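You operate a simulated robot arm through the tools that you are given. There is no shell and no other tool.

The job below is to be done with a simulated robot arm. You get a single attempt, and the scene is never put back.

JOB
Probe the block on the pad at range B and mark the lane that the screen names.
Fine: the block marked good for good, else the one marked hold; swing the arm clear, block with the teal top back in its row, knob to range A; the adjust knob and the two blocks beside it stay. Where these are worked on the way, their far stop is far enough and under half their travel is too little: knob marked range.

It is judged by the outcome, as a careful person would: the job done as asked, and still so three seconds after it is handed in. It fails if anything else is knocked over, pushed out of place, dropped, spilled or broken.

ROBOT AND FRAMES
A 6-joint arm with a two-finger gripper, fixed in place. Base frame: the origin is on the floor under the middle of its stand, x ahead of it, y to its left, z up; the work surface is at about z = 0.86. Readings come in m, rad, newtons and seconds.
It reaches about 1.572 m from its shoulder. Its first joint turns from -2.897 to 2.897 rad. Payload 2.45 kg.
Tool frame: the origin (TCP) lies between the finger pads and is the grasp point; the fingertips stand 0.02 m ahead of it; z points along the fingers, y is the line along which they close. The gripper opens to 0.14 m; its body begins 0.168 m behind the TCP.
Orientation is told as [roll, pitch, yaw] about the base's x, y, z axes, in that order, counted from this pose: with the fingers straight down and closing along the base's y, the tool's x points along the base's -x, its y along +y and its z along -z.

CONTROLS
- The arm moves only by the tool servo_tool. Its argument "rows" is a list of rows, each an object (a shift or turn left out is 0, a gripper value left out holds the last) with "slide": the shift along the base's x, y, z in m, a list of three; "dr": the turn, a rotation vector about the base's x, y, z in rad, a list of three; "hand": the opening, from 0 (shut) to 1 (fully open). In form: [{"slide": [dx, dy, dz], "dr": [wx, wy, wz], "hand": hand}, ...]. A call has 1 to 20 rows; each row shifts and turns the commanded pose from where the row before left it. Each row takes 0.2 s and may step no farther than 0.05 m and 0.15 rad from the row before; otherwise, or with a gripper value out of range, the whole call is refused. Where a pose cannot be reached the arm comes as near as it can. A force on the tool above 50 N (or 10 N above the force at the start of the call, whichever is more), or a blocked arm, ends the call early, and 0.2 s more pass. Each finger travels about 0.045 m/s and halts on what it meets, pressing with about 35 N; the grip force reading is that of the motor and also rises with nothing between the fingers. The clock runs only during rows and for 0.2 s after the last one: add rows that do not move to give the fingers time. The reply holds the time, the measured pose of the TCP, the force on the tool along the base axes, the opening and the grip force, in the units named above and with some noise, with the torque about the TCP (base axes, N m) and any sound that the robot's microphone picked up.
- Cameras (640 x 400 px; columns grow to the right, rows downward): "scene" is fixed at [0.2194, -0.5, 1.5953]; the picture's right is [0.64, -0.77, 0.00], its down [-0.42, -0.35, -0.84] and it looks along [0.65, 0.54, -0.54] (base axes); focal length 371 px, centre (320, 200). "wrist" rides on the gripper at [0.078, 0.011, -0.209] in the tool frame; the picture's right is [-0.14, 0.99, 0.00], its down [-0.92, -0.13, -0.37] and it looks along [-0.36, -0.05, 0.93] (tool axes); focal length 280 px, centre (320, 200). There is no depth. A picture from a camera that has moved, and an enlarged one, comes with that camera's place and axes in the base frame and with its lens.
- camera(camera): a new picture of that camera. No time passes.
- zoom(camera, box): a new picture of the part [left, top, right, bottom] of that camera's present view, enlarged. No time passes.
- sign_off(): hands the job in; it is judged then, once.

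Nothing tells you positions but the pictures and the camera data. Unless the task says otherwise, let go and move clear before handing in.

The tools are called after "Emit:" as a command line: name --argument value ..., lists and objects as JSON in quotes. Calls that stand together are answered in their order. servo_tool: Moves the arm, as the interface text tells. Its arguments: {"type":"object","properties":{"rows":{"type":"array","items":{"type":"object","properties":{"slide":{"type":"array","items":{"type":"number"}},"dr":{"type":"array","items":{"type":"number"}},"hand":{"type":"number"}}}}},"required":["rows"]} The other tools are called the same way: camera (camera) takes a picture; zoom (camera, box) takes an enlarged picture of a part of a camera's view; sign_off () hands the job in.

At the start:

```text
time_s: 0.0
tcp_pos: [0.8833, -0.0541, 1.1633]
ee_rot: [0.001, -0.001, 0.0]
wrist_force: [-0.1, 0.5, -0.4]
wrist_torque: [0.01, -0.03, 0.0]
width: 0.1399
gripper_force: 0.0
```

scene: 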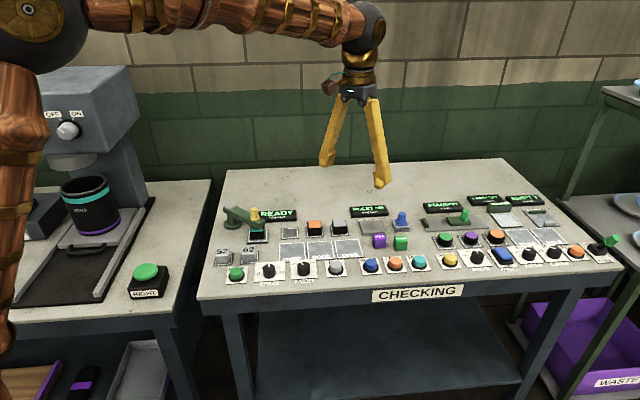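
wrist: 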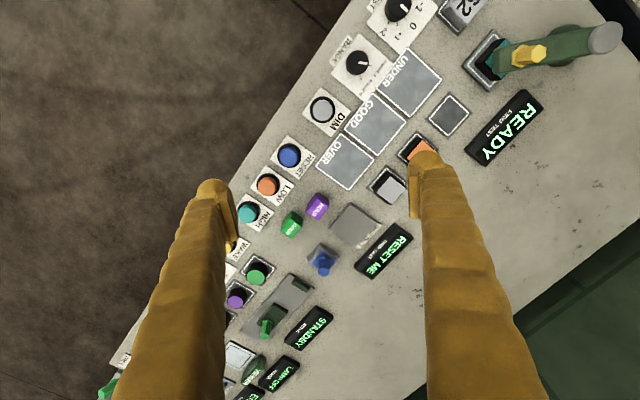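

I see a table labelled CHECKING with several test stations, knobs, buttons and screens. First I'll zoom in to read the labels.

Emit:
zoom --camera "scene" --box '[200, 190, 360, 290]'

Emit:
zoom --camera "scene" --box '[320, 190, 480, 290]'

Emit:
zoom --camera "scene" --box '[470, 180, 630, 280]'

Emit:
zoom --camera "wrist" --box '[220, 0, 640, 262]'

Emit:
zoom --camera "wrist" --box '[100, 180, 450, 400]'

```text
4.00 times, centred on (280, 240) of scene
camera zoom: at [0.2194, -0.5, 1.5953], right [0.64, -0.77, 0.0], down [-0.42, -0.35, -0.84], along [0.65, 0.54, -0.54], focal length 1483 px, centre (480, 40)
```

zoom: 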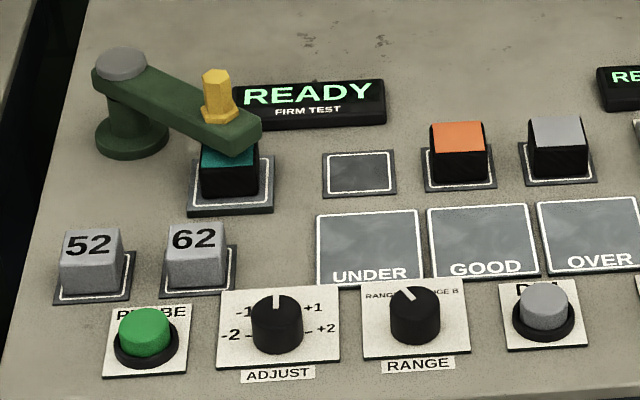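

```text
4.00 times, centred on (400, 240) of scene
camera zoom: at [0.2194, -0.5, 1.5953], right [0.64, -0.77, 0.0], down [-0.42, -0.35, -0.84], along [0.65, 0.54, -0.54], focal length 1483 px, centre (0, 40)
```

zoom: 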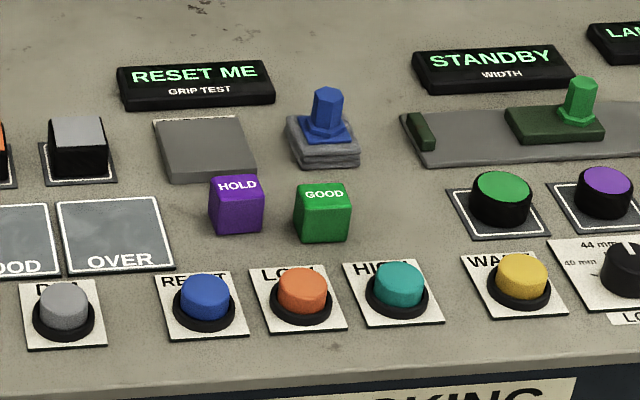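

```text
4.00 times, centred on (550, 230) of scene
camera zoom: at [0.2194, -0.5, 1.5953], right [0.64, -0.77, 0.0], down [-0.42, -0.35, -0.84], along [0.65, 0.54, -0.54], focal length 1483 px, centre (-600, 80)
```

zoom: 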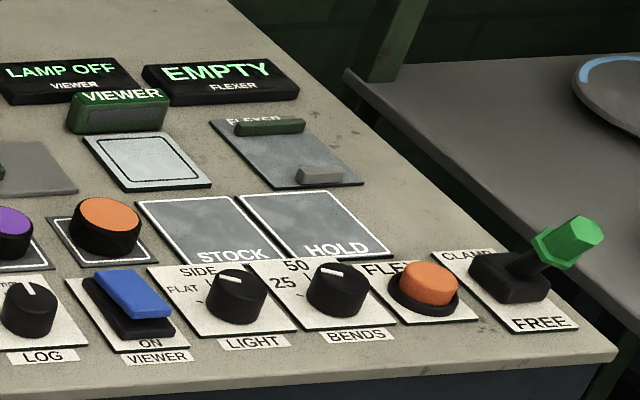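

```text
1.52 times, centred on (430, 131) of wrist
camera zoom: at [0.8056, -0.044, 1.3716], right [0.14, 0.99, 0.0], down [0.92, -0.13, 0.37], along [0.36, -0.05, -0.93], focal length 427 px, centre (152, 305)
```

zoom: 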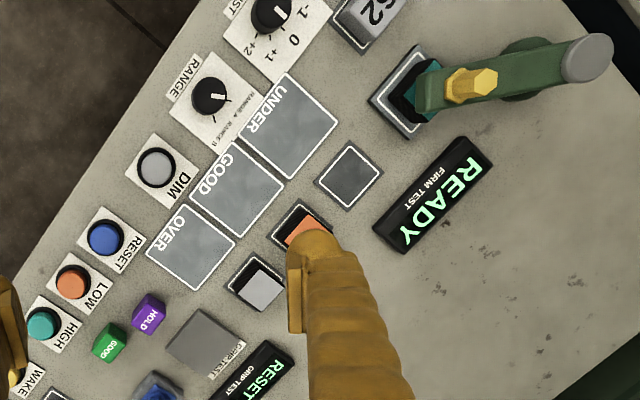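

```text
1.82 times, centred on (275, 290) of wrist
camera zoom: at [0.8056, -0.044, 1.3716], right [0.14, 0.99, 0.0], down [0.92, -0.13, 0.37], along [0.36, -0.05, -0.93], focal length 510 px, centre (402, 36)
```

zoom: 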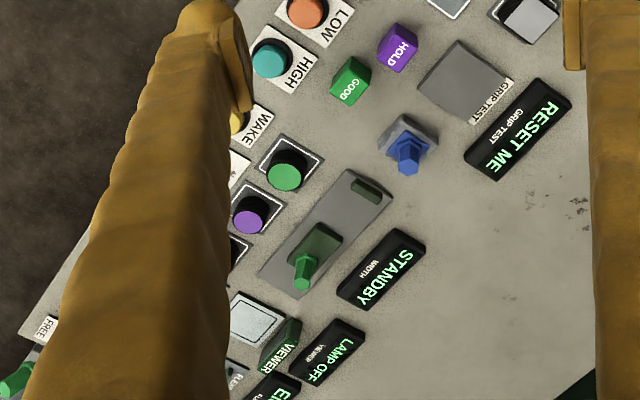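

The firm-test station is on the left: a swing arm over the teal block, PROBE button, RANGE knob, three lanes, and the GOOD and HOLD marker cubes nearby. The table is turned about 45°, so I'll move the wrist camera over the station and square up the tool.

Emit:
servo_tool --rows '[{"slide": [-0.0325, 0.021, 0.005], "dr": [0, 0, 0.131]}, {"slide": [-0.0325, 0.021, 0.005], "dr": [0, 0, 0.131]}, {"slide": [-0.0325, 0.021, 0.005], "dr": [0, 0, 0.131]}, {"slide": [-0.0325, 0.021, 0.005], "dr": [0, 0, 0.131]}, {"slide": [-0.0325, 0.021, 0.005], "dr": [0, 0, 0.131]}, {"slide": [-0.0325, 0.021, 0.005], "dr": [0, 0, 0.131]}, {}]'

Emit:
camera --camera "wrist"

Emit:
camera --camera "scene"

```text
time_s: 1.6
tcp_pos: [0.6887, 0.0701, 1.1943]
ee_rot: [0.001, 0.0, 0.786]
wrist_force: [-0.2, 0.1, 0.5]
wrist_torque: [0.04, -0.02, 0.01]
width: 0.14
gripper_force: 0.0
```

```text
taken
camera wrist: at [0.626, 0.0233, 1.403], right [-0.6, 0.8, 0.0], down [0.74, 0.56, 0.37], along [0.29, 0.22, -0.93], focal length 280 px, centre (320, 200)
```

wrist: 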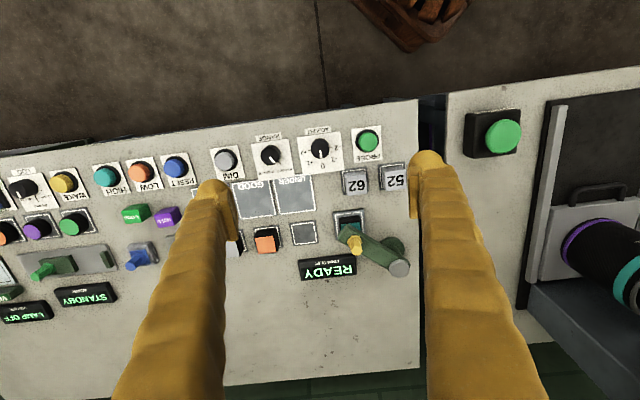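

```text
taken
```

scene: 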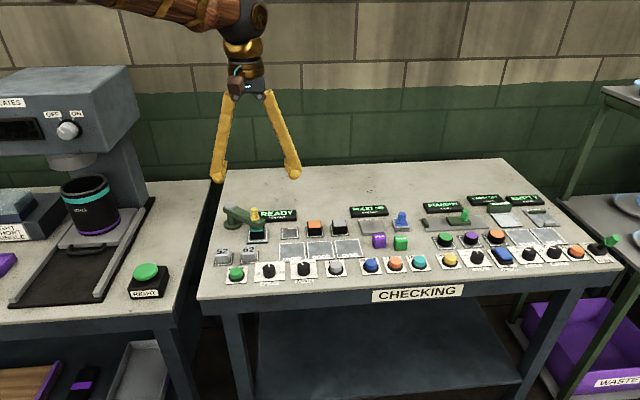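

The wrist view covers the station, and I can see the pads, knobs and buttons from above. I'll enlarge it to measure positions.

Emit:
zoom --camera "wrist" --box '[226, 110, 426, 235]'

Emit:
zoom --camera "wrist" --box '[210, 180, 430, 318]'

Emit:
zoom --camera "wrist" --box '[80, 130, 280, 255]'

Emit:
zoom --camera "scene" --box '[210, 195, 310, 257]'

Emit:
zoom --camera "scene" --box '[240, 235, 350, 300]'

```text
3.20 times, centred on (326, 172) of wrist
camera zoom: at [0.626, 0.0233, 1.403], right [-0.6, 0.8, 0.0], down [0.74, 0.56, 0.37], along [0.29, 0.22, -0.93], focal length 897 px, centre (301, 288)
```

zoom: 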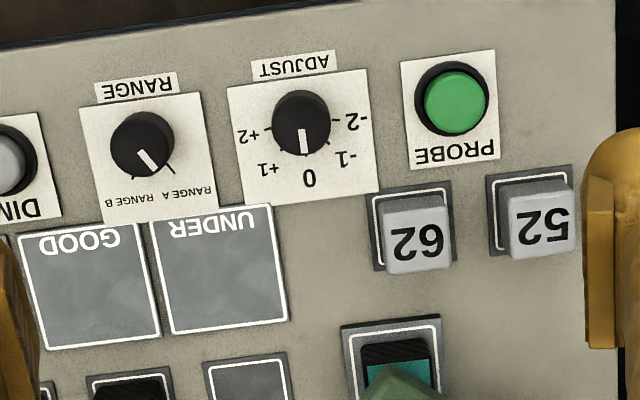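

```text
2.90 times, centred on (320, 249) of wrist
camera zoom: at [0.626, 0.0233, 1.403], right [-0.6, 0.8, 0.0], down [0.74, 0.56, 0.37], along [0.29, 0.22, -0.93], focal length 813 px, centre (320, 58)
```

zoom: 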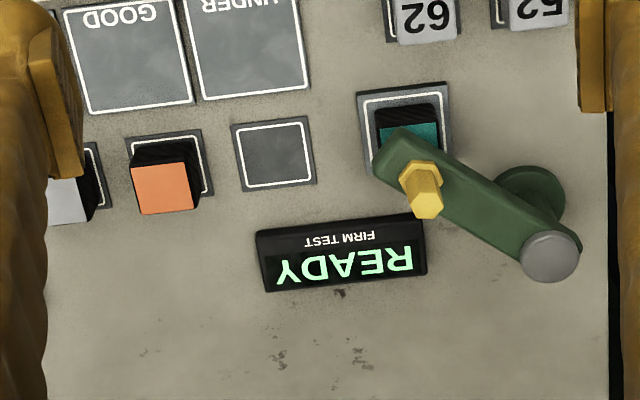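

```text
3.20 times, centred on (180, 192) of wrist
camera zoom: at [0.626, 0.0233, 1.403], right [-0.6, 0.8, 0.0], down [0.74, 0.56, 0.37], along [0.29, 0.22, -0.93], focal length 897 px, centre (768, 224)
```

zoom: 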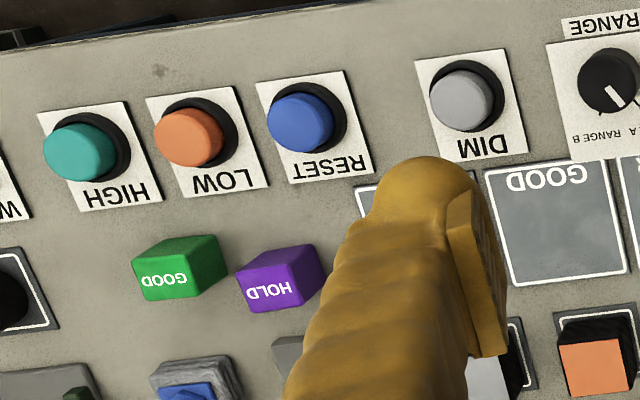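

```text
6.40 times, centred on (260, 226) of scene
camera zoom: at [0.2194, -0.5, 1.5953], right [0.64, -0.77, 0.0], down [-0.42, -0.35, -0.84], along [0.65, 0.54, -0.54], focal length 2373 px, centre (704, 34)
```

zoom: 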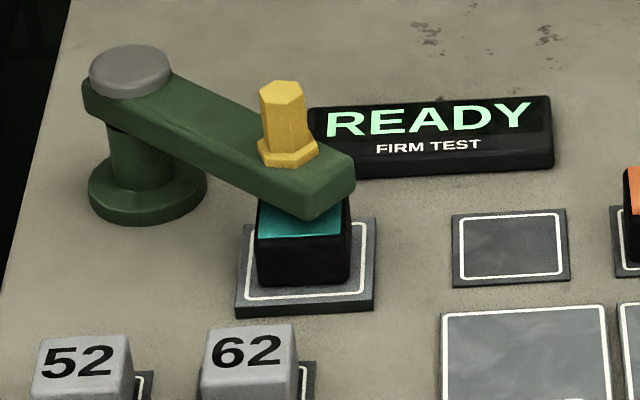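

```text
5.82 times, centred on (295, 268) of scene
camera zoom: at [0.2194, -0.5, 1.5953], right [0.64, -0.77, 0.0], down [-0.42, -0.35, -0.84], along [0.65, 0.54, -0.54], focal length 2158 px, centre (466, -193)
```

zoom: 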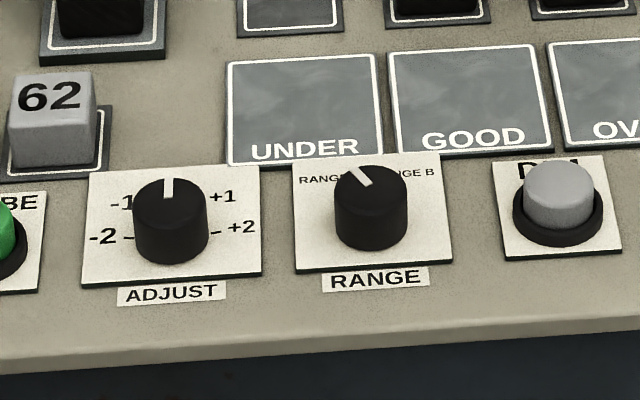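

Everything is measured roughly: RANGE knob near (0.77, 0.02), pointing at A, and PROBE near (0.645, 0.147). The empty row pad is near (0.879, 0.170), and the arm pivots near (0.789, 0.337). I'll go above the RANGE knob first and look closer.

Emit:
servo_tool --rows '[{"slide": [0.0163, -0.0103, -0.0388], "hand": 0.45}, {"slide": [0.0163, -0.0103, -0.0388]}, {"slide": [0.0163, -0.0103, -0.0388]}, {"slide": [0.0163, -0.0103, -0.0388]}, {"slide": [0.0163, -0.0103, -0.0388]}, {}, {}]'

Emit:
camera --camera "wrist"

Emit:
camera --camera "scene"

```text
time_s: 3.2
tcp_pos: [0.7685, 0.0182, 1.0024]
ee_rot: [-0.001, 0.0, 0.788]
wrist_force: [0.6, 0.3, -0.3]
wrist_torque: [-0.04, -0.03, 0.0]
width: 0.0631
gripper_force: 0.1
```

```text
taken
camera wrist: at [0.7049, -0.0291, 1.2103], right [-0.6, 0.8, 0.0], down [0.74, 0.56, 0.37], along [0.29, 0.22, -0.93], focal length 280 px, centre (320, 200)
```

wrist: 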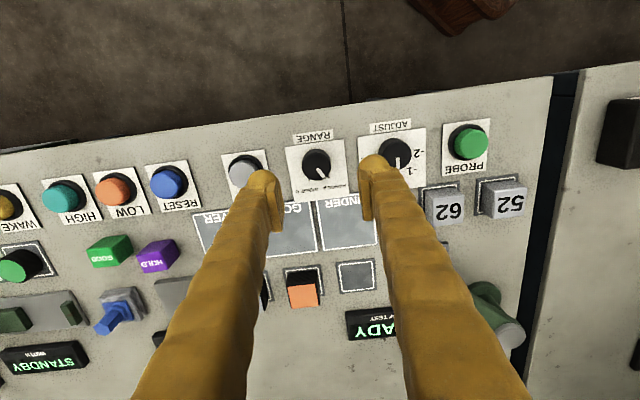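

```text
taken
```

scene: 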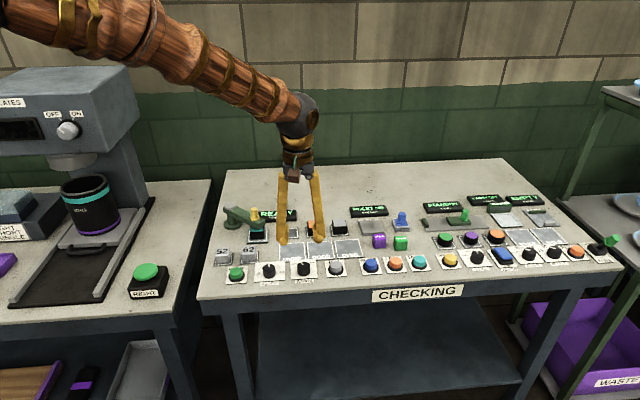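

Emit:
zoom --camera "wrist" --box '[240, 110, 400, 210]'

Emit:
zoom --camera "scene" --box '[240, 200, 360, 275]'

```text
4.00 times, centred on (320, 160) of wrist
camera zoom: at [0.7049, -0.0291, 1.2103], right [-0.6, 0.8, 0.0], down [0.74, 0.56, 0.37], along [0.29, 0.22, -0.93], focal length 1122 px, centre (320, 360)
```

zoom: 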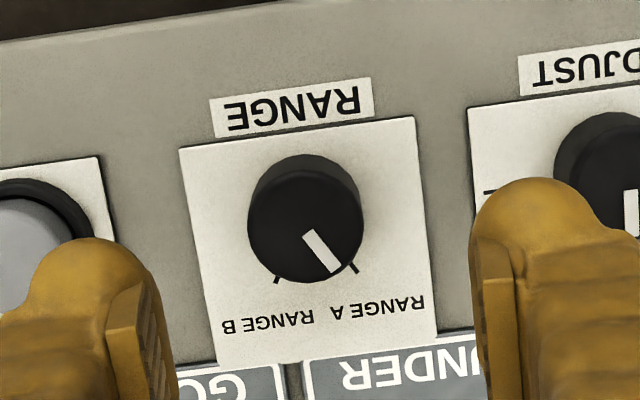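

```text
5.33 times, centred on (300, 238) of scene
camera zoom: at [0.2194, -0.5, 1.5953], right [0.64, -0.77, 0.0], down [-0.42, -0.35, -0.84], along [0.65, 0.54, -0.54], focal length 1978 px, centre (427, 0)
```

zoom: 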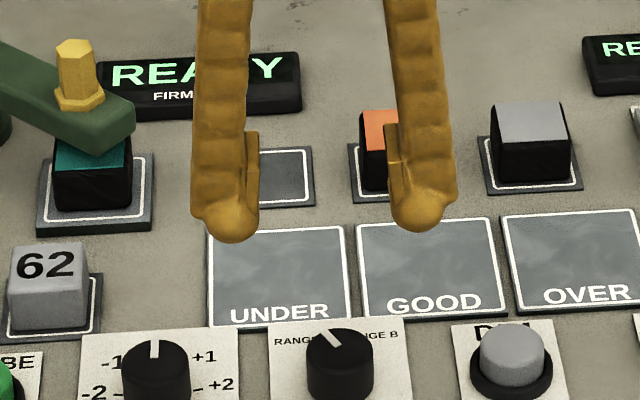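

The ticks for A and B sit about ±30° either side of straight ahead and the pointer is on A. The knob centre is near (0.7755, 0.019), so I'll lower over it and close the fingers.

Emit:
servo_tool --rows '[{"slide": [0.0035, 0.0004, -0.0276]}, {"slide": [0.0035, 0.0004, -0.0276]}, {"slide": [0, 0, -0.0276]}, {"slide": [0, 0, -0.0272]}, {}]'

Emit:
camera --camera "wrist"

Emit:
zoom --camera "scene" --box '[250, 230, 350, 292]'

```text
time_s: 4.4
tcp_pos: [0.7752, 0.0194, 0.8883]
ee_rot: [0.002, 0.001, 0.787]
wrist_force: [0.2, 0.5, 0.3]
wrist_torque: [-0.02, 0.01, -0.02]
width: 0.063
gripper_force: 0.0
```

```text
taken
camera wrist: at [0.7129, -0.0283, 1.0977], right [-0.6, 0.8, 0.0], down [0.74, 0.56, 0.37], along [0.29, 0.22, -0.93], focal length 280 px, centre (320, 200)
```

wrist: 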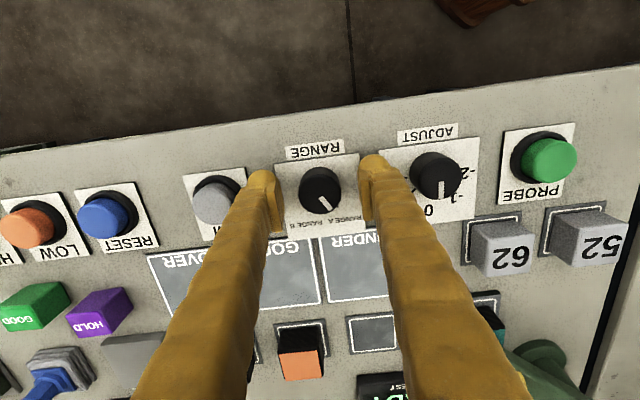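

```text
6.40 times, centred on (300, 261) of scene
camera zoom: at [0.2194, -0.5, 1.5953], right [0.64, -0.77, 0.0], down [-0.42, -0.35, -0.84], along [0.65, 0.54, -0.54], focal length 2373 px, centre (448, -190)
```

zoom: 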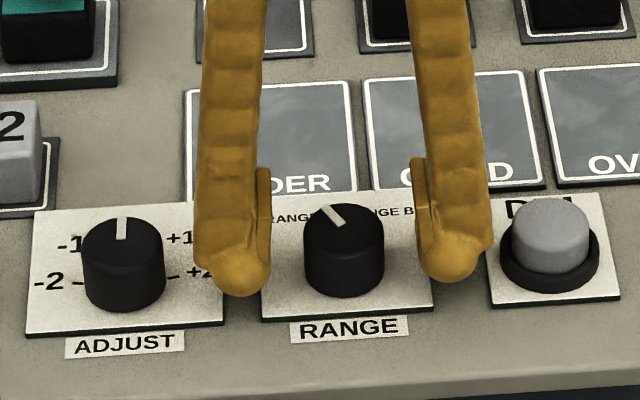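

The fingers straddle the knob evenly, so I'll close on it.

Emit:
servo_tool --rows '[{"hand": 0.0}, {}, {}, {}]'

Emit:
zoom --camera "wrist" --box '[240, 130, 400, 230]'

```text
time_s: 5.4
tcp_pos: [0.7759, 0.0193, 0.8899]
ee_rot: [0.0, 0.0, 0.787]
wrist_force: [3.6, -3.6, -4.1]
wrist_torque: [-0.07, -0.07, -0.07]
width: 0.0336
gripper_force: 45.1
```

```text
4.00 times, centred on (320, 180) of wrist
camera zoom: at [0.713, -0.0284, 1.0978], right [-0.6, 0.8, 0.0], down [0.74, 0.56, 0.37], along [0.29, 0.22, -0.93], focal length 1122 px, centre (320, 280)
```

zoom: 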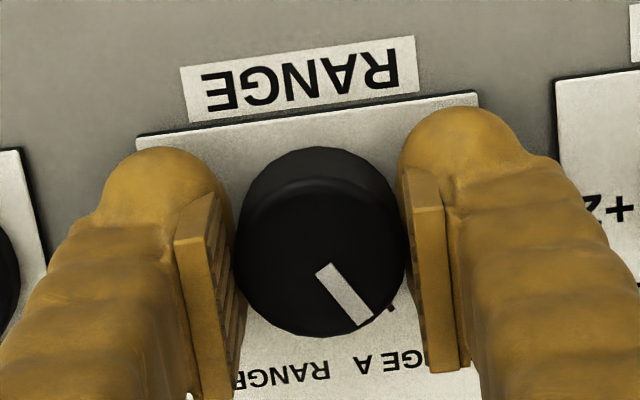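

Gripped at 34 mm. Now I'll turn it clockwise (negative about z) towards B.

Emit:
servo_tool --rows '[{"dr": [0, 0, -0.1]}, {"dr": [0, 0, -0.1]}, {"dr": [0, 0, -0.1]}, {"dr": [0, 0, -0.1]}, {"dr": [0, 0, -0.1]}]'

Emit:
zoom --camera "wrist" --box '[240, 130, 400, 230]'

Emit:
zoom --camera "scene" --box '[250, 230, 350, 292]'

```text
time_s: 6.6
tcp_pos: [0.7767, 0.0199, 0.8899]
ee_rot: [0.0, 0.0, 0.284]
wrist_force: [-12.6, -16.7, 7.8]
wrist_torque: [-0.35, 0.48, -0.01]
width: 0.0336
gripper_force: 45.1
```

```text
4.00 times, centred on (320, 180) of wrist
camera zoom: at [0.6991, 0.0084, 1.0976], right [-0.15, 0.99, 0.0], down [0.92, 0.14, 0.37], along [0.37, 0.05, -0.93], focal length 1122 px, centre (320, 280)
```

zoom: 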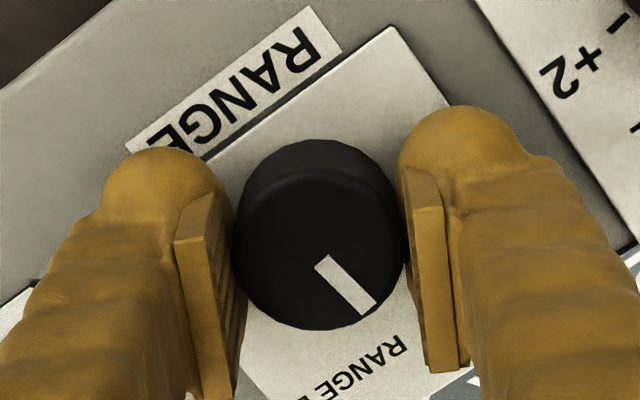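

```text
6.40 times, centred on (300, 261) of scene
camera zoom: at [0.2194, -0.5, 1.5953], right [0.64, -0.77, 0.0], down [-0.42, -0.35, -0.84], along [0.65, 0.54, -0.54], focal length 2373 px, centre (448, -190)
```

zoom: 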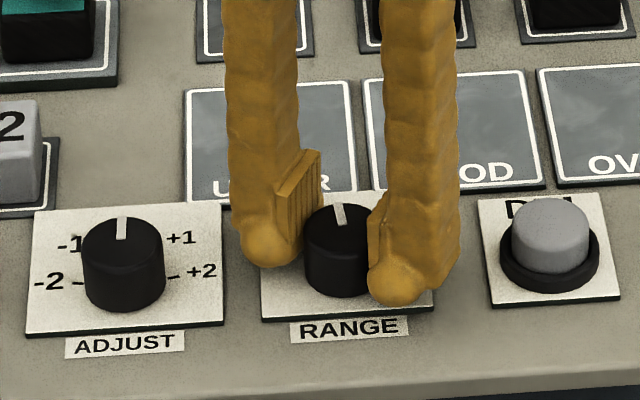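

The knob turns with the grip and is about half way. Some side load has built up, so I'll ease the position slightly while continuing.

Emit:
servo_tool --rows '[{"slide": [-0.0005, -0.0006, 0], "dr": [0, 0, -0.1]}, {"slide": [-0.0005, -0.0006, 0], "dr": [0, 0, -0.1]}, {"dr": [0, 0, -0.1]}, {"dr": [0, 0, -0.1]}]'

Emit:
zoom --camera "wrist" --box '[240, 130, 400, 230]'

Emit:
zoom --camera "scene" --box '[250, 230, 350, 292]'

```text
time_s: 7.6
tcp_pos: [0.7761, 0.0195, 0.8888]
ee_rot: [0.001, -0.002, -0.114]
wrist_force: [28.0, -11.2, -5.0]
wrist_torque: [-0.24, -0.64, -0.01]
width: 0.0332
gripper_force: 44.9
```

```text
4.00 times, centred on (320, 180) of wrist
camera zoom: at [0.7006, 0.0389, 1.0975], right [0.25, 0.97, 0.0], down [0.9, -0.23, 0.37], along [0.36, -0.09, -0.93], focal length 1122 px, centre (320, 280)
```

zoom: 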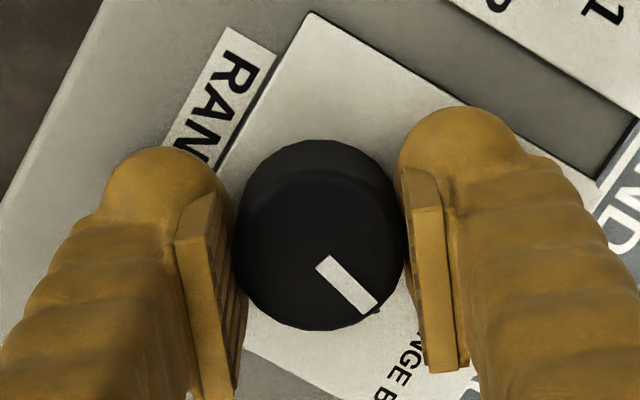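

```text
6.40 times, centred on (300, 261) of scene
camera zoom: at [0.2194, -0.5, 1.5953], right [0.64, -0.77, 0.0], down [-0.42, -0.35, -0.84], along [0.65, 0.54, -0.54], focal length 2373 px, centre (448, -190)
```

zoom: 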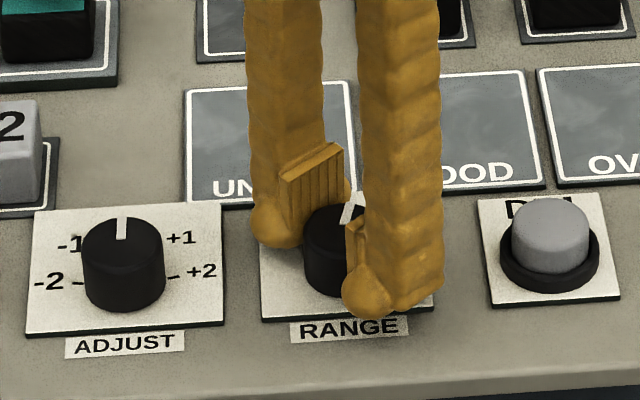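

About 0.9 rad done, nearly at the B tick. I'll relieve the side load and finish the turn.

Emit:
servo_tool --rows '[{"slide": [0.0006, 0.0003, 0], "dr": [0, 0, -0.08]}, {"dr": [0, 0, -0.08]}, {}]'

Emit:
zoom --camera "wrist" --box '[240, 130, 400, 230]'

```text
time_s: 8.4
tcp_pos: [0.7759, 0.019, 0.8889]
ee_rot: [-0.001, 0.0, -0.274]
wrist_force: [28.6, -21.9, -8.7]
wrist_torque: [-0.31, -0.36, -0.02]
width: 0.0329
gripper_force: 44.7
```

```text
4.00 times, centred on (320, 180) of wrist
camera zoom: at [0.7046, 0.0507, 1.0977], right [0.4, 0.92, 0.0], down [0.85, -0.37, 0.37], along [0.34, -0.15, -0.93], focal length 1122 px, centre (320, 280)
```

zoom: 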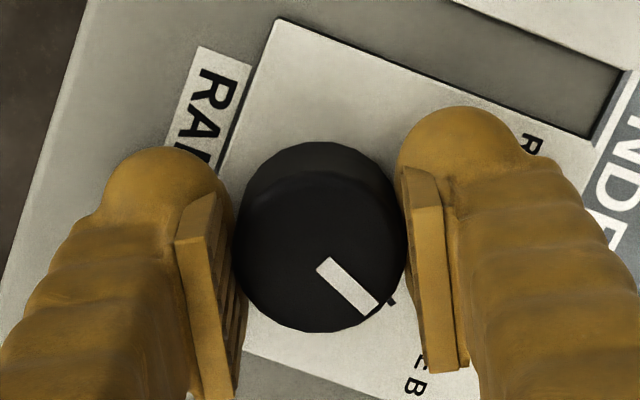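

The pointer now sits against the B tick just as it did at A. I'll nudge a little further to check it's at the stop.

Emit:
servo_tool --rows '[{"slide": [-0.0004, 0.0003, 0], "dr": [0, 0, -0.05]}, {}]'

Emit:
zoom --camera "wrist" --box '[240, 130, 400, 230]'

```text
time_s: 9.0
tcp_pos: [0.7766, 0.0187, 0.8894]
ee_rot: [0.0, -0.001, -0.325]
wrist_force: [23.9, -39.3, -3.0]
wrist_torque: [-0.41, -0.37, 0.02]
width: 0.0334
gripper_force: 44.9
```

```text
4.00 times, centred on (320, 180) of wrist
camera zoom: at [0.706, 0.0545, 1.0977], right [0.45, 0.9, 0.0], down [0.83, -0.41, 0.37], along [0.33, -0.16, -0.93], focal length 1122 px, centre (320, 280)
```

zoom: 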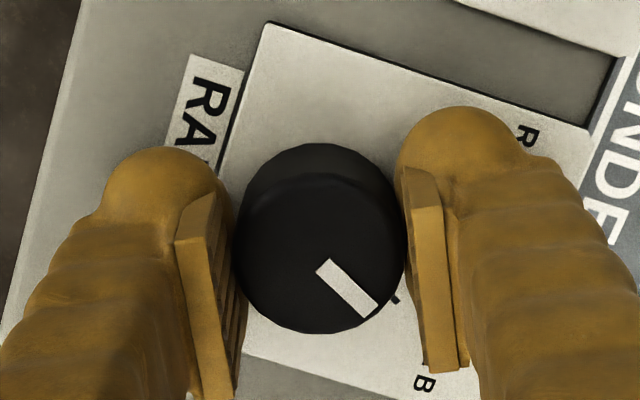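

The side force is rising, which suggests it's at the stop. I'll let go, lift, and check the pointer.

Emit:
servo_tool --rows '[{"hand": 0.42}, {}, {}, {"slide": [0, 0, 0.03]}, {"slide": [0, 0, 0.04]}, {"slide": [0, 0, 0.04]}, {}]'

Emit:
zoom --camera "wrist" --box '[240, 110, 400, 210]'

Emit:
zoom --camera "scene" --box '[210, 205, 350, 292]'

```text
time_s: 10.6
tcp_pos: [0.7754, 0.0203, 0.9992]
ee_rot: [0.002, 0.001, -0.322]
wrist_force: [0.1, -0.3, -0.2]
wrist_torque: [-0.01, 0.02, -0.03]
width: 0.0589
gripper_force: 0.0
```

```text
4.00 times, centred on (320, 160) of wrist
camera zoom: at [0.7052, 0.0553, 1.2082], right [0.45, 0.9, 0.0], down [0.83, -0.41, 0.37], along [0.33, -0.16, -0.93], focal length 1122 px, centre (320, 360)
```

zoom: 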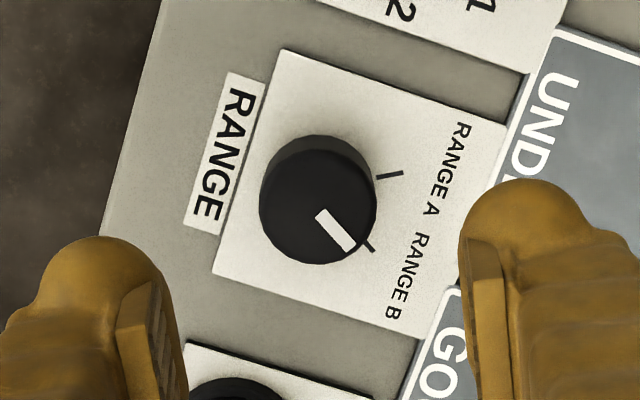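

```text
4.57 times, centred on (280, 248) of scene
camera zoom: at [0.2194, -0.5, 1.5953], right [0.64, -0.77, 0.0], down [-0.42, -0.35, -0.84], along [0.65, 0.54, -0.54], focal length 1695 px, centre (503, -22)
```

zoom: 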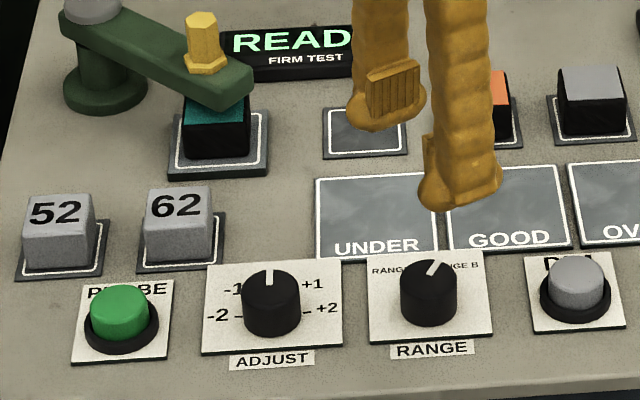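

The knob is on B and the rest of the panel is untouched. Next I'll close the fingers and move over the PROBE button.

Emit:
servo_tool --rows '[{"slide": [-0.0163, 0.0158, 0.0], "dr": [0, 0, 0.138], "hand": 0.0}, {"slide": [-0.0163, 0.0158, 0.0], "dr": [0, 0, 0.138]}, {"slide": [-0.0163, 0.0158, 0.0], "dr": [0, 0, 0.138]}, {"slide": [-0.0163, 0.0158, 0.0], "dr": [0, 0, 0.138]}, {"slide": [-0.0163, 0.0158, 0.0], "dr": [0, 0, 0.138]}, {"slide": [-0.0163, 0.0158, 0.0], "dr": [0, 0, 0.138]}, {"slide": [-0.0163, 0.0158, 0.0], "dr": [0, 0, 0.138]}, {"slide": [-0.0163, 0.0158, 0.0], "dr": [0, 0, 0.138]}, {}, {}]'

Emit:
camera --camera "wrist"

Emit:
zoom --camera "scene" --box '[200, 195, 340, 282]'

```text
time_s: 12.8
tcp_pos: [0.6464, 0.1451, 0.9989]
ee_rot: [0.001, 0.0, 0.783]
wrist_force: [-0.1, -0.6, -0.6]
wrist_torque: [0.01, -0.01, -0.01]
width: 0.0002
gripper_force: 29.1
```

```text
taken
camera wrist: at [0.583, 0.0977, 1.2072], right [-0.6, 0.8, 0.0], down [0.74, 0.56, 0.37], along [0.29, 0.22, -0.93], focal length 280 px, centre (320, 200)
```

wrist: 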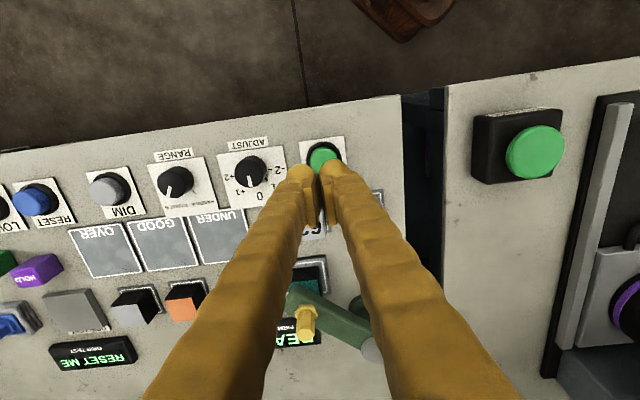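

```text
4.57 times, centred on (270, 238) of scene
camera zoom: at [0.2194, -0.5, 1.5953], right [0.64, -0.77, 0.0], down [-0.42, -0.35, -0.84], along [0.65, 0.54, -0.54], focal length 1695 px, centre (549, 24)
```

zoom: 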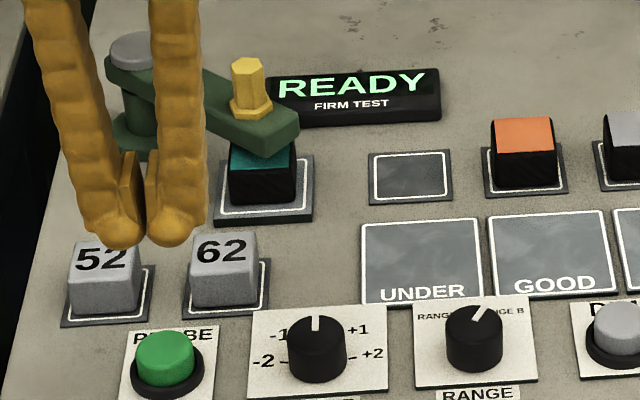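

Emit:
zoom --camera "wrist" --box '[270, 110, 390, 185]'

```text
5.33 times, centred on (330, 148) of wrist
camera zoom: at [0.583, 0.0977, 1.2072], right [-0.6, 0.8, 0.0], down [0.74, 0.56, 0.37], along [0.29, 0.22, -0.93], focal length 1495 px, centre (267, 480)
```

zoom: 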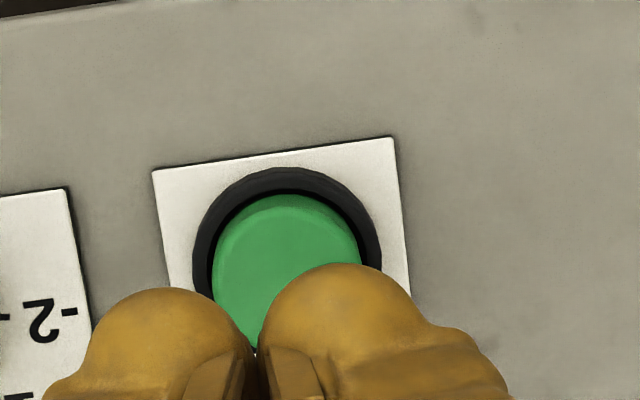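

The button centre is about 4 mm to table-left of the fingertips. I'll correct and come down close above it.

Emit:
servo_tool --rows '[{"slide": [-0.0026, 0.0035, -0.025]}, {"slide": [0, 0, -0.025]}, {"slide": [0, 0, -0.02]}, {}]'

Emit:
zoom --camera "scene" --box '[200, 215, 300, 277]'

Emit:
zoom --camera "wrist" --box '[240, 110, 400, 210]'

```text
time_s: 13.8
tcp_pos: [0.6444, 0.1491, 0.9293]
ee_rot: [0.001, 0.0, 0.781]
wrist_force: [-1.1, 0.2, -0.1]
wrist_torque: [-0.02, -0.01, -0.01]
width: 0.0
gripper_force: 29.5
```

```text
6.40 times, centred on (250, 246) of scene
camera zoom: at [0.2194, -0.5, 1.5953], right [0.64, -0.77, 0.0], down [-0.42, -0.35, -0.84], along [0.65, 0.54, -0.54], focal length 2373 px, centre (768, -94)
```

zoom: 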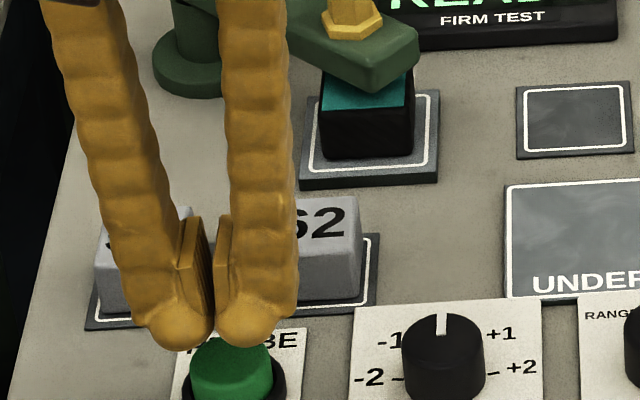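

```text
4.00 times, centred on (320, 160) of wrist
camera zoom: at [0.5806, 0.1023, 1.1372], right [-0.6, 0.8, 0.0], down [0.74, 0.56, 0.37], along [0.3, 0.22, -0.93], focal length 1122 px, centre (320, 360)
```

zoom: 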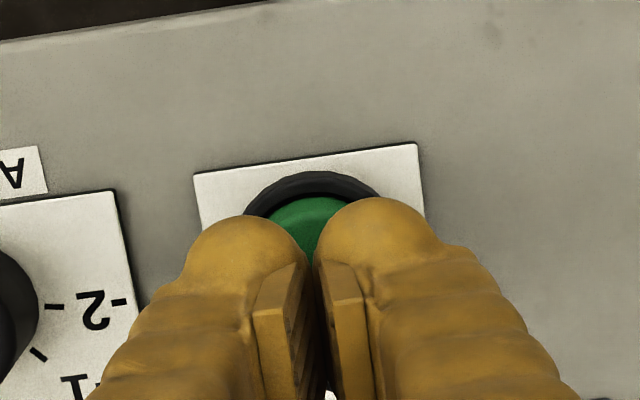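

Emit:
servo_tool --rows '[{"slide": [0, 0, -0.005]}, {"slide": [0, 0, -0.005]}, {"slide": [0, 0, -0.004]}, {"slide": [0, 0, -0.003]}]'

Emit:
zoom --camera "scene" --box '[200, 215, 300, 277]'

```text
time_s: 14.8
tcp_pos: [0.6421, 0.1498, 0.9115]
ee_rot: [0.001, 0.0, 0.779]
wrist_force: [-0.4, 0.5, -0.8]
wrist_torque: [-0.03, 0.0, -0.02]
width: 0.0
gripper_force: 29.5
```

```text
6.40 times, centred on (250, 246) of scene
camera zoom: at [0.2194, -0.5, 1.5953], right [0.64, -0.77, 0.0], down [-0.42, -0.35, -0.84], along [0.65, 0.54, -0.54], focal length 2373 px, centre (768, -94)
```

zoom: 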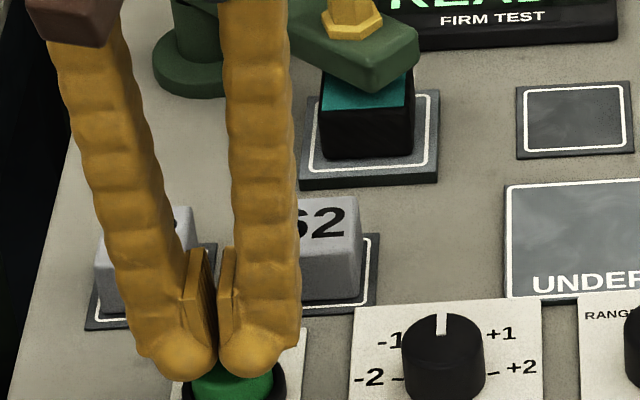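

Emit:
servo_tool --rows '[{"slide": [0, 0, -0.003]}, {"slide": [0, 0, -0.003]}, {"slide": [0, 0, -0.003]}]'

Emit:
zoom --camera "scene" --box '[210, 200, 310, 262]'

```text
time_s: 15.6
tcp_pos: [0.6426, 0.1493, 0.9036]
ee_rot: [-0.001, -0.001, 0.781]
wrist_force: [-0.3, 0.4, 0.8]
wrist_torque: [0.01, 0.03, 0.0]
width: 0.0058
gripper_force: 30.1
```

```text
6.40 times, centred on (260, 231) of scene
camera zoom: at [0.2194, -0.5, 1.5953], right [0.64, -0.77, 0.0], down [-0.42, -0.35, -0.84], along [0.65, 0.54, -0.54], focal length 2373 px, centre (704, 2)
```

zoom: 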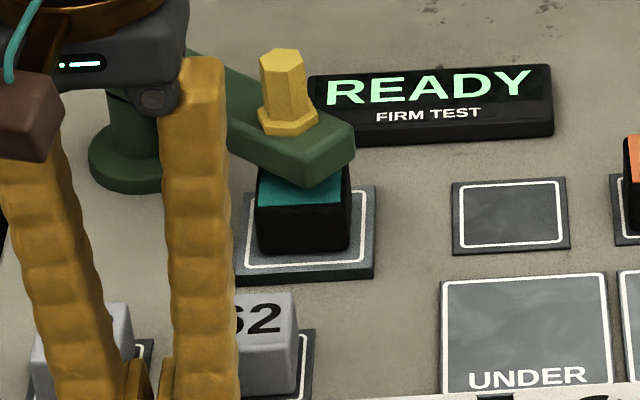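

Emit:
zoom --camera "wrist" --box '[240, 110, 400, 210]'

Emit:
zoom --camera "scene" --box '[200, 235, 280, 285]'

```text
4.00 times, centred on (320, 160) of wrist
camera zoom: at [0.5803, 0.1023, 1.1122], right [-0.6, 0.8, 0.0], down [0.74, 0.56, 0.37], along [0.29, 0.22, -0.93], focal length 1122 px, centre (320, 360)
```

zoom: 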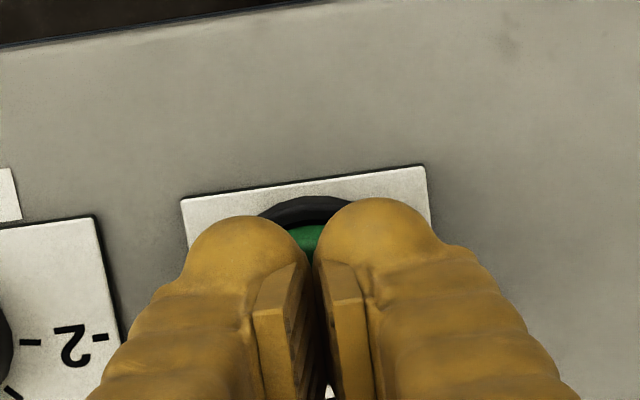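

```text
8.00 times, centred on (240, 260) of scene
camera zoom: at [0.2194, -0.5, 1.5953], right [0.64, -0.77, 0.0], down [-0.42, -0.35, -0.84], along [0.65, 0.54, -0.54], focal length 2967 px, centre (960, -280)
```

zoom: 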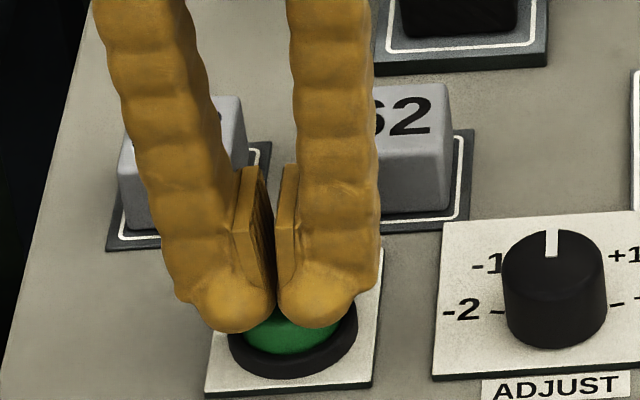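

Emit:
servo_tool --rows '[{"slide": [0, 0, -0.002]}, {"slide": [0, 0, -0.002]}]'

Emit:
zoom --camera "scene" --box '[200, 195, 340, 282]'

```text
time_s: 16.2
tcp_pos: [0.6435, 0.1487, 0.9]
ee_rot: [0.001, 0.0, 0.779]
wrist_force: [-6.0, 4.0, 14.8]
wrist_torque: [0.07, 0.1, 0.0]
width: 0.006
gripper_force: 29.9
heard: click
```

```text
4.57 times, centred on (270, 238) of scene
camera zoom: at [0.2194, -0.5, 1.5953], right [0.64, -0.77, 0.0], down [-0.42, -0.35, -0.84], along [0.65, 0.54, -0.54], focal length 1695 px, centre (549, 24)
```

zoom: 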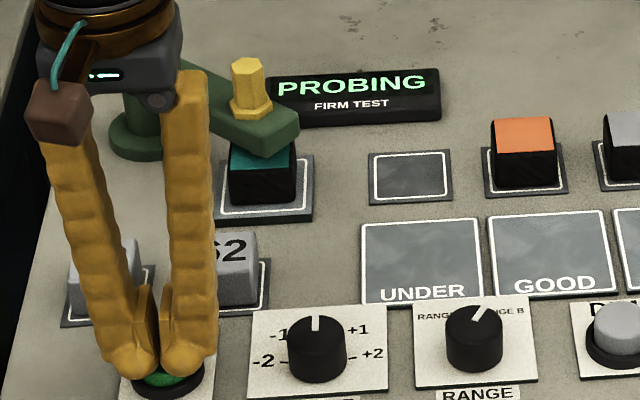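

The button clicked and the screen shows PROBING. I'll lift straight off the button and wait for the result.

Emit:
servo_tool --rows '[{"slide": [0, 0, 0.01]}, {"slide": [0, 0, 0.03]}, {"slide": [0, 0, 0.04]}, {}, {}, {}]'

Emit:
zoom --camera "scene" --box '[200, 195, 340, 282]'

```text
time_s: 17.6
tcp_pos: [0.6452, 0.1501, 0.9812]
ee_rot: [0.0, 0.001, 0.779]
wrist_force: [0.0, 0.5, 0.4]
wrist_torque: [0.01, -0.01, -0.01]
width: 0.0
gripper_force: 29.6
```

```text
4.57 times, centred on (270, 238) of scene
camera zoom: at [0.2194, -0.5, 1.5953], right [0.64, -0.77, 0.0], down [-0.42, -0.35, -0.84], along [0.65, 0.54, -0.54], focal length 1695 px, centre (549, 24)
```

zoom: 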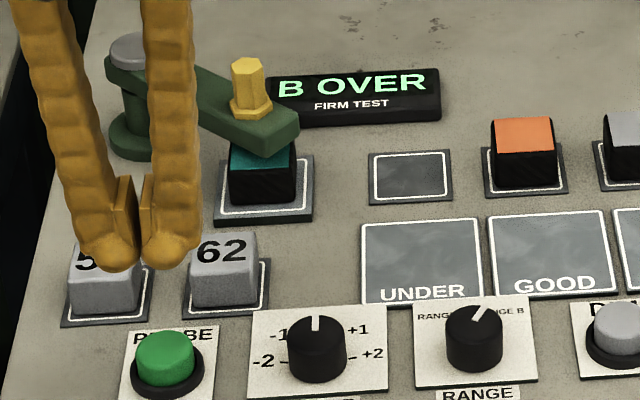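

The screen reads "B OVER", so the HOLD cube goes in the OVER lane. I'll move over to the purple HOLD cube and look down at it.

Emit:
servo_tool --rows '[{"slide": [0.0368, -0.0227, 0.011], "hand": 0.55}, {"slide": [0.0368, -0.0227, 0.011]}, {"slide": [0.0368, -0.0227, 0.011]}, {"slide": [0.0368, -0.0227, 0.011]}, {"slide": [0.0368, -0.0227, 0.011]}, {"slide": [0.0368, -0.0227, 0.011]}, {"slide": [0.0368, -0.0227, 0.011]}, {"slide": [0.0368, -0.0227, 0.011]}, {"slide": [0.0368, -0.0227, 0.011]}, {"slide": [0.0368, -0.0227, 0.011]}, {}]'

Emit:
camera --camera "wrist"

Emit:
zoom --camera "scene" --box '[220, 190, 440, 328]'

```text
time_s: 20.0
tcp_pos: [1.012, -0.0772, 1.0899]
ee_rot: [-0.001, 0.0, 0.781]
wrist_force: [0.2, 0.3, -0.5]
wrist_torque: [-0.03, 0.01, 0.0]
width: 0.0769
gripper_force: 0.1
```

```text
taken
camera wrist: at [0.9493, -0.124, 1.2975], right [-0.6, 0.8, 0.0], down [0.74, 0.56, 0.37], along [0.29, 0.22, -0.93], focal length 280 px, centre (320, 200)
```

wrist: 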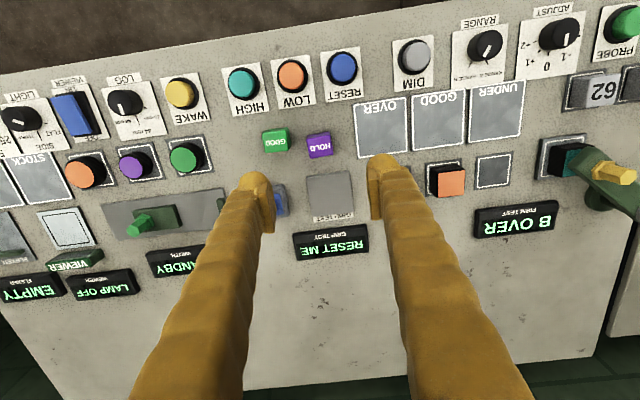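

```text
2.90 times, centred on (330, 259) of scene
camera zoom: at [0.2194, -0.5, 1.5953], right [0.64, -0.77, 0.0], down [-0.42, -0.35, -0.84], along [0.65, 0.54, -0.54], focal length 1075 px, centre (291, 29)
```

zoom: 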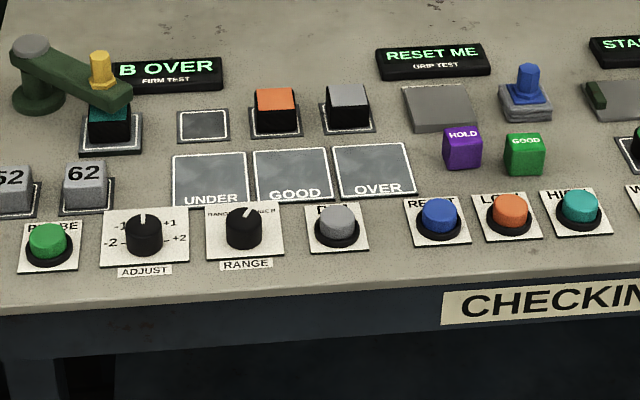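

Emit:
zoom --camera "wrist" --box '[240, 90, 400, 190]'

Emit:
zoom --camera "wrist" --box '[340, 80, 540, 205]'

Emit:
zoom --camera "wrist" --box '[240, 120, 340, 220]'

```text
4.00 times, centred on (320, 140) of wrist
camera zoom: at [0.9493, -0.124, 1.2975], right [-0.6, 0.8, 0.0], down [0.74, 0.56, 0.37], along [0.29, 0.22, -0.93], focal length 1122 px, centre (320, 440)
```

zoom: 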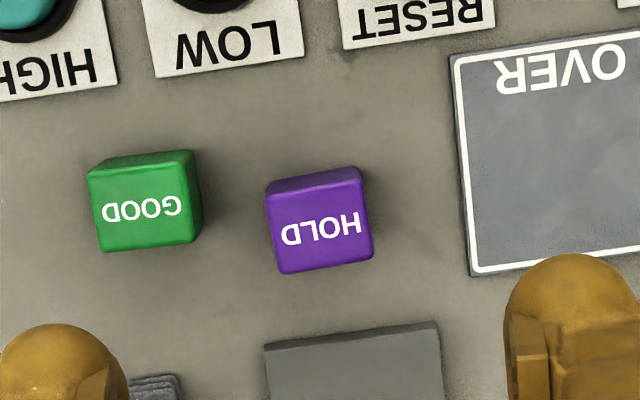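

```text
3.20 times, centred on (440, 142) of wrist
camera zoom: at [0.9493, -0.124, 1.2975], right [-0.6, 0.8, 0.0], down [0.74, 0.56, 0.37], along [0.29, 0.22, -0.93], focal length 897 px, centre (-64, 384)
```

zoom: 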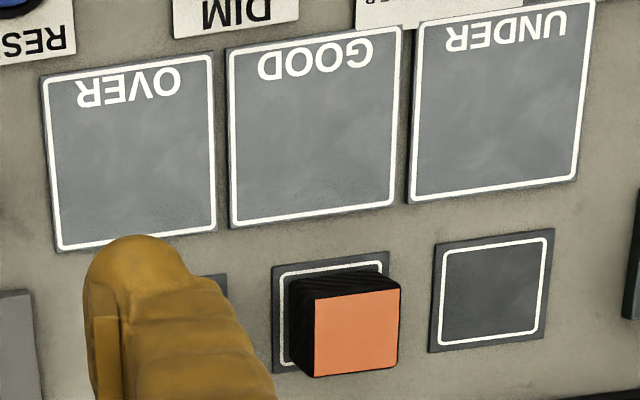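

```text
4.00 times, centred on (290, 170) of wrist
camera zoom: at [0.9493, -0.124, 1.2975], right [-0.6, 0.8, 0.0], down [0.74, 0.56, 0.37], along [0.29, 0.22, -0.93], focal length 1122 px, centre (440, 320)
```

zoom: 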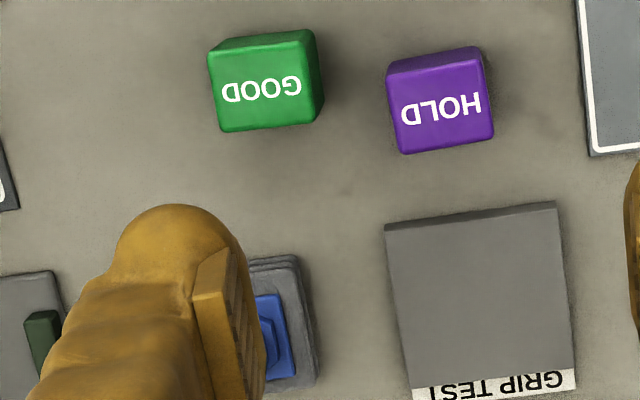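

The HOLD cube is right under the tool and lined up with the table. GOOD sits close beside it, so I'll turn the gripper 90° and close front-to-back instead.

Emit:
servo_tool --rows '[{"dr": [0, 0, -0.1424]}, {"dr": [0, 0, -0.1424]}, {"dr": [0, 0, -0.1424]}, {"dr": [0, 0, -0.1424]}, {"dr": [0, 0, -0.1424]}, {"dr": [0, 0, -0.1424]}, {"dr": [0, 0, -0.1424]}, {"dr": [0, 0, -0.1424], "slide": [0, 0, -0.02]}, {"dr": [0, 0, -0.1424], "slide": [0, 0, -0.02]}, {"dr": [0, 0, -0.1424], "slide": [0, 0, -0.02]}, {"dr": [0, 0, -0.1424], "slide": [0, 0, -0.02]}, {}]'

Emit:
camera --camera "wrist"

Emit:
zoom --camera "wrist" --box '[240, 110, 400, 210]'

Emit:
zoom --camera "scene" --box '[330, 190, 430, 252]'

```text
time_s: 22.6
tcp_pos: [1.0107, -0.0773, 1.0089]
ee_rot: [0.0, 0.0, -0.788]
wrist_force: [-0.7, -0.1, 0.3]
wrist_torque: [0.01, 0.0, -0.03]
width: 0.0768
gripper_force: 0.0
```

```text
taken
camera wrist: at [0.9648, -0.014, 1.2172], right [0.8, 0.6, 0.0], down [0.56, -0.74, 0.37], along [0.22, -0.29, -0.93], focal length 280 px, centre (320, 200)
```

wrist: 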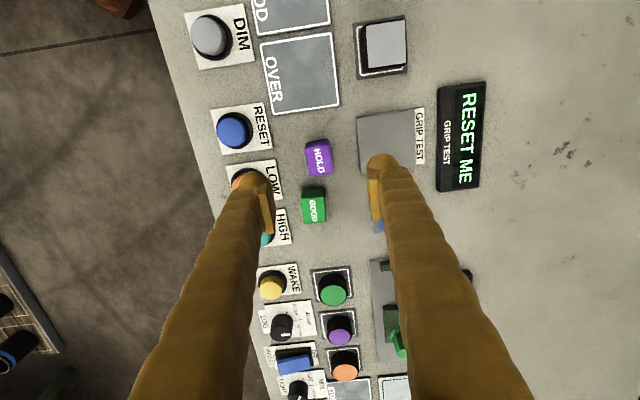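

```text
4.00 times, centred on (320, 160) of wrist
camera zoom: at [0.9648, -0.014, 1.2172], right [0.8, 0.6, 0.0], down [0.56, -0.74, 0.37], along [0.22, -0.29, -0.93], focal length 1122 px, centre (320, 360)
```

zoom: 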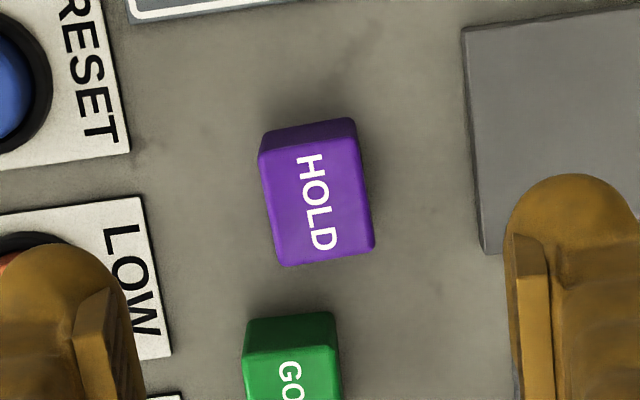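

```text
6.40 times, centred on (380, 221) of scene
camera zoom: at [0.2194, -0.5, 1.5953], right [0.64, -0.77, 0.0], down [-0.42, -0.35, -0.84], along [0.65, 0.54, -0.54], focal length 2373 px, centre (-64, 66)
```

zoom: 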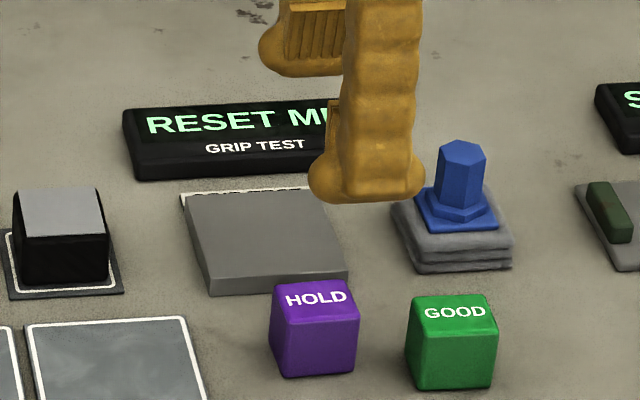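

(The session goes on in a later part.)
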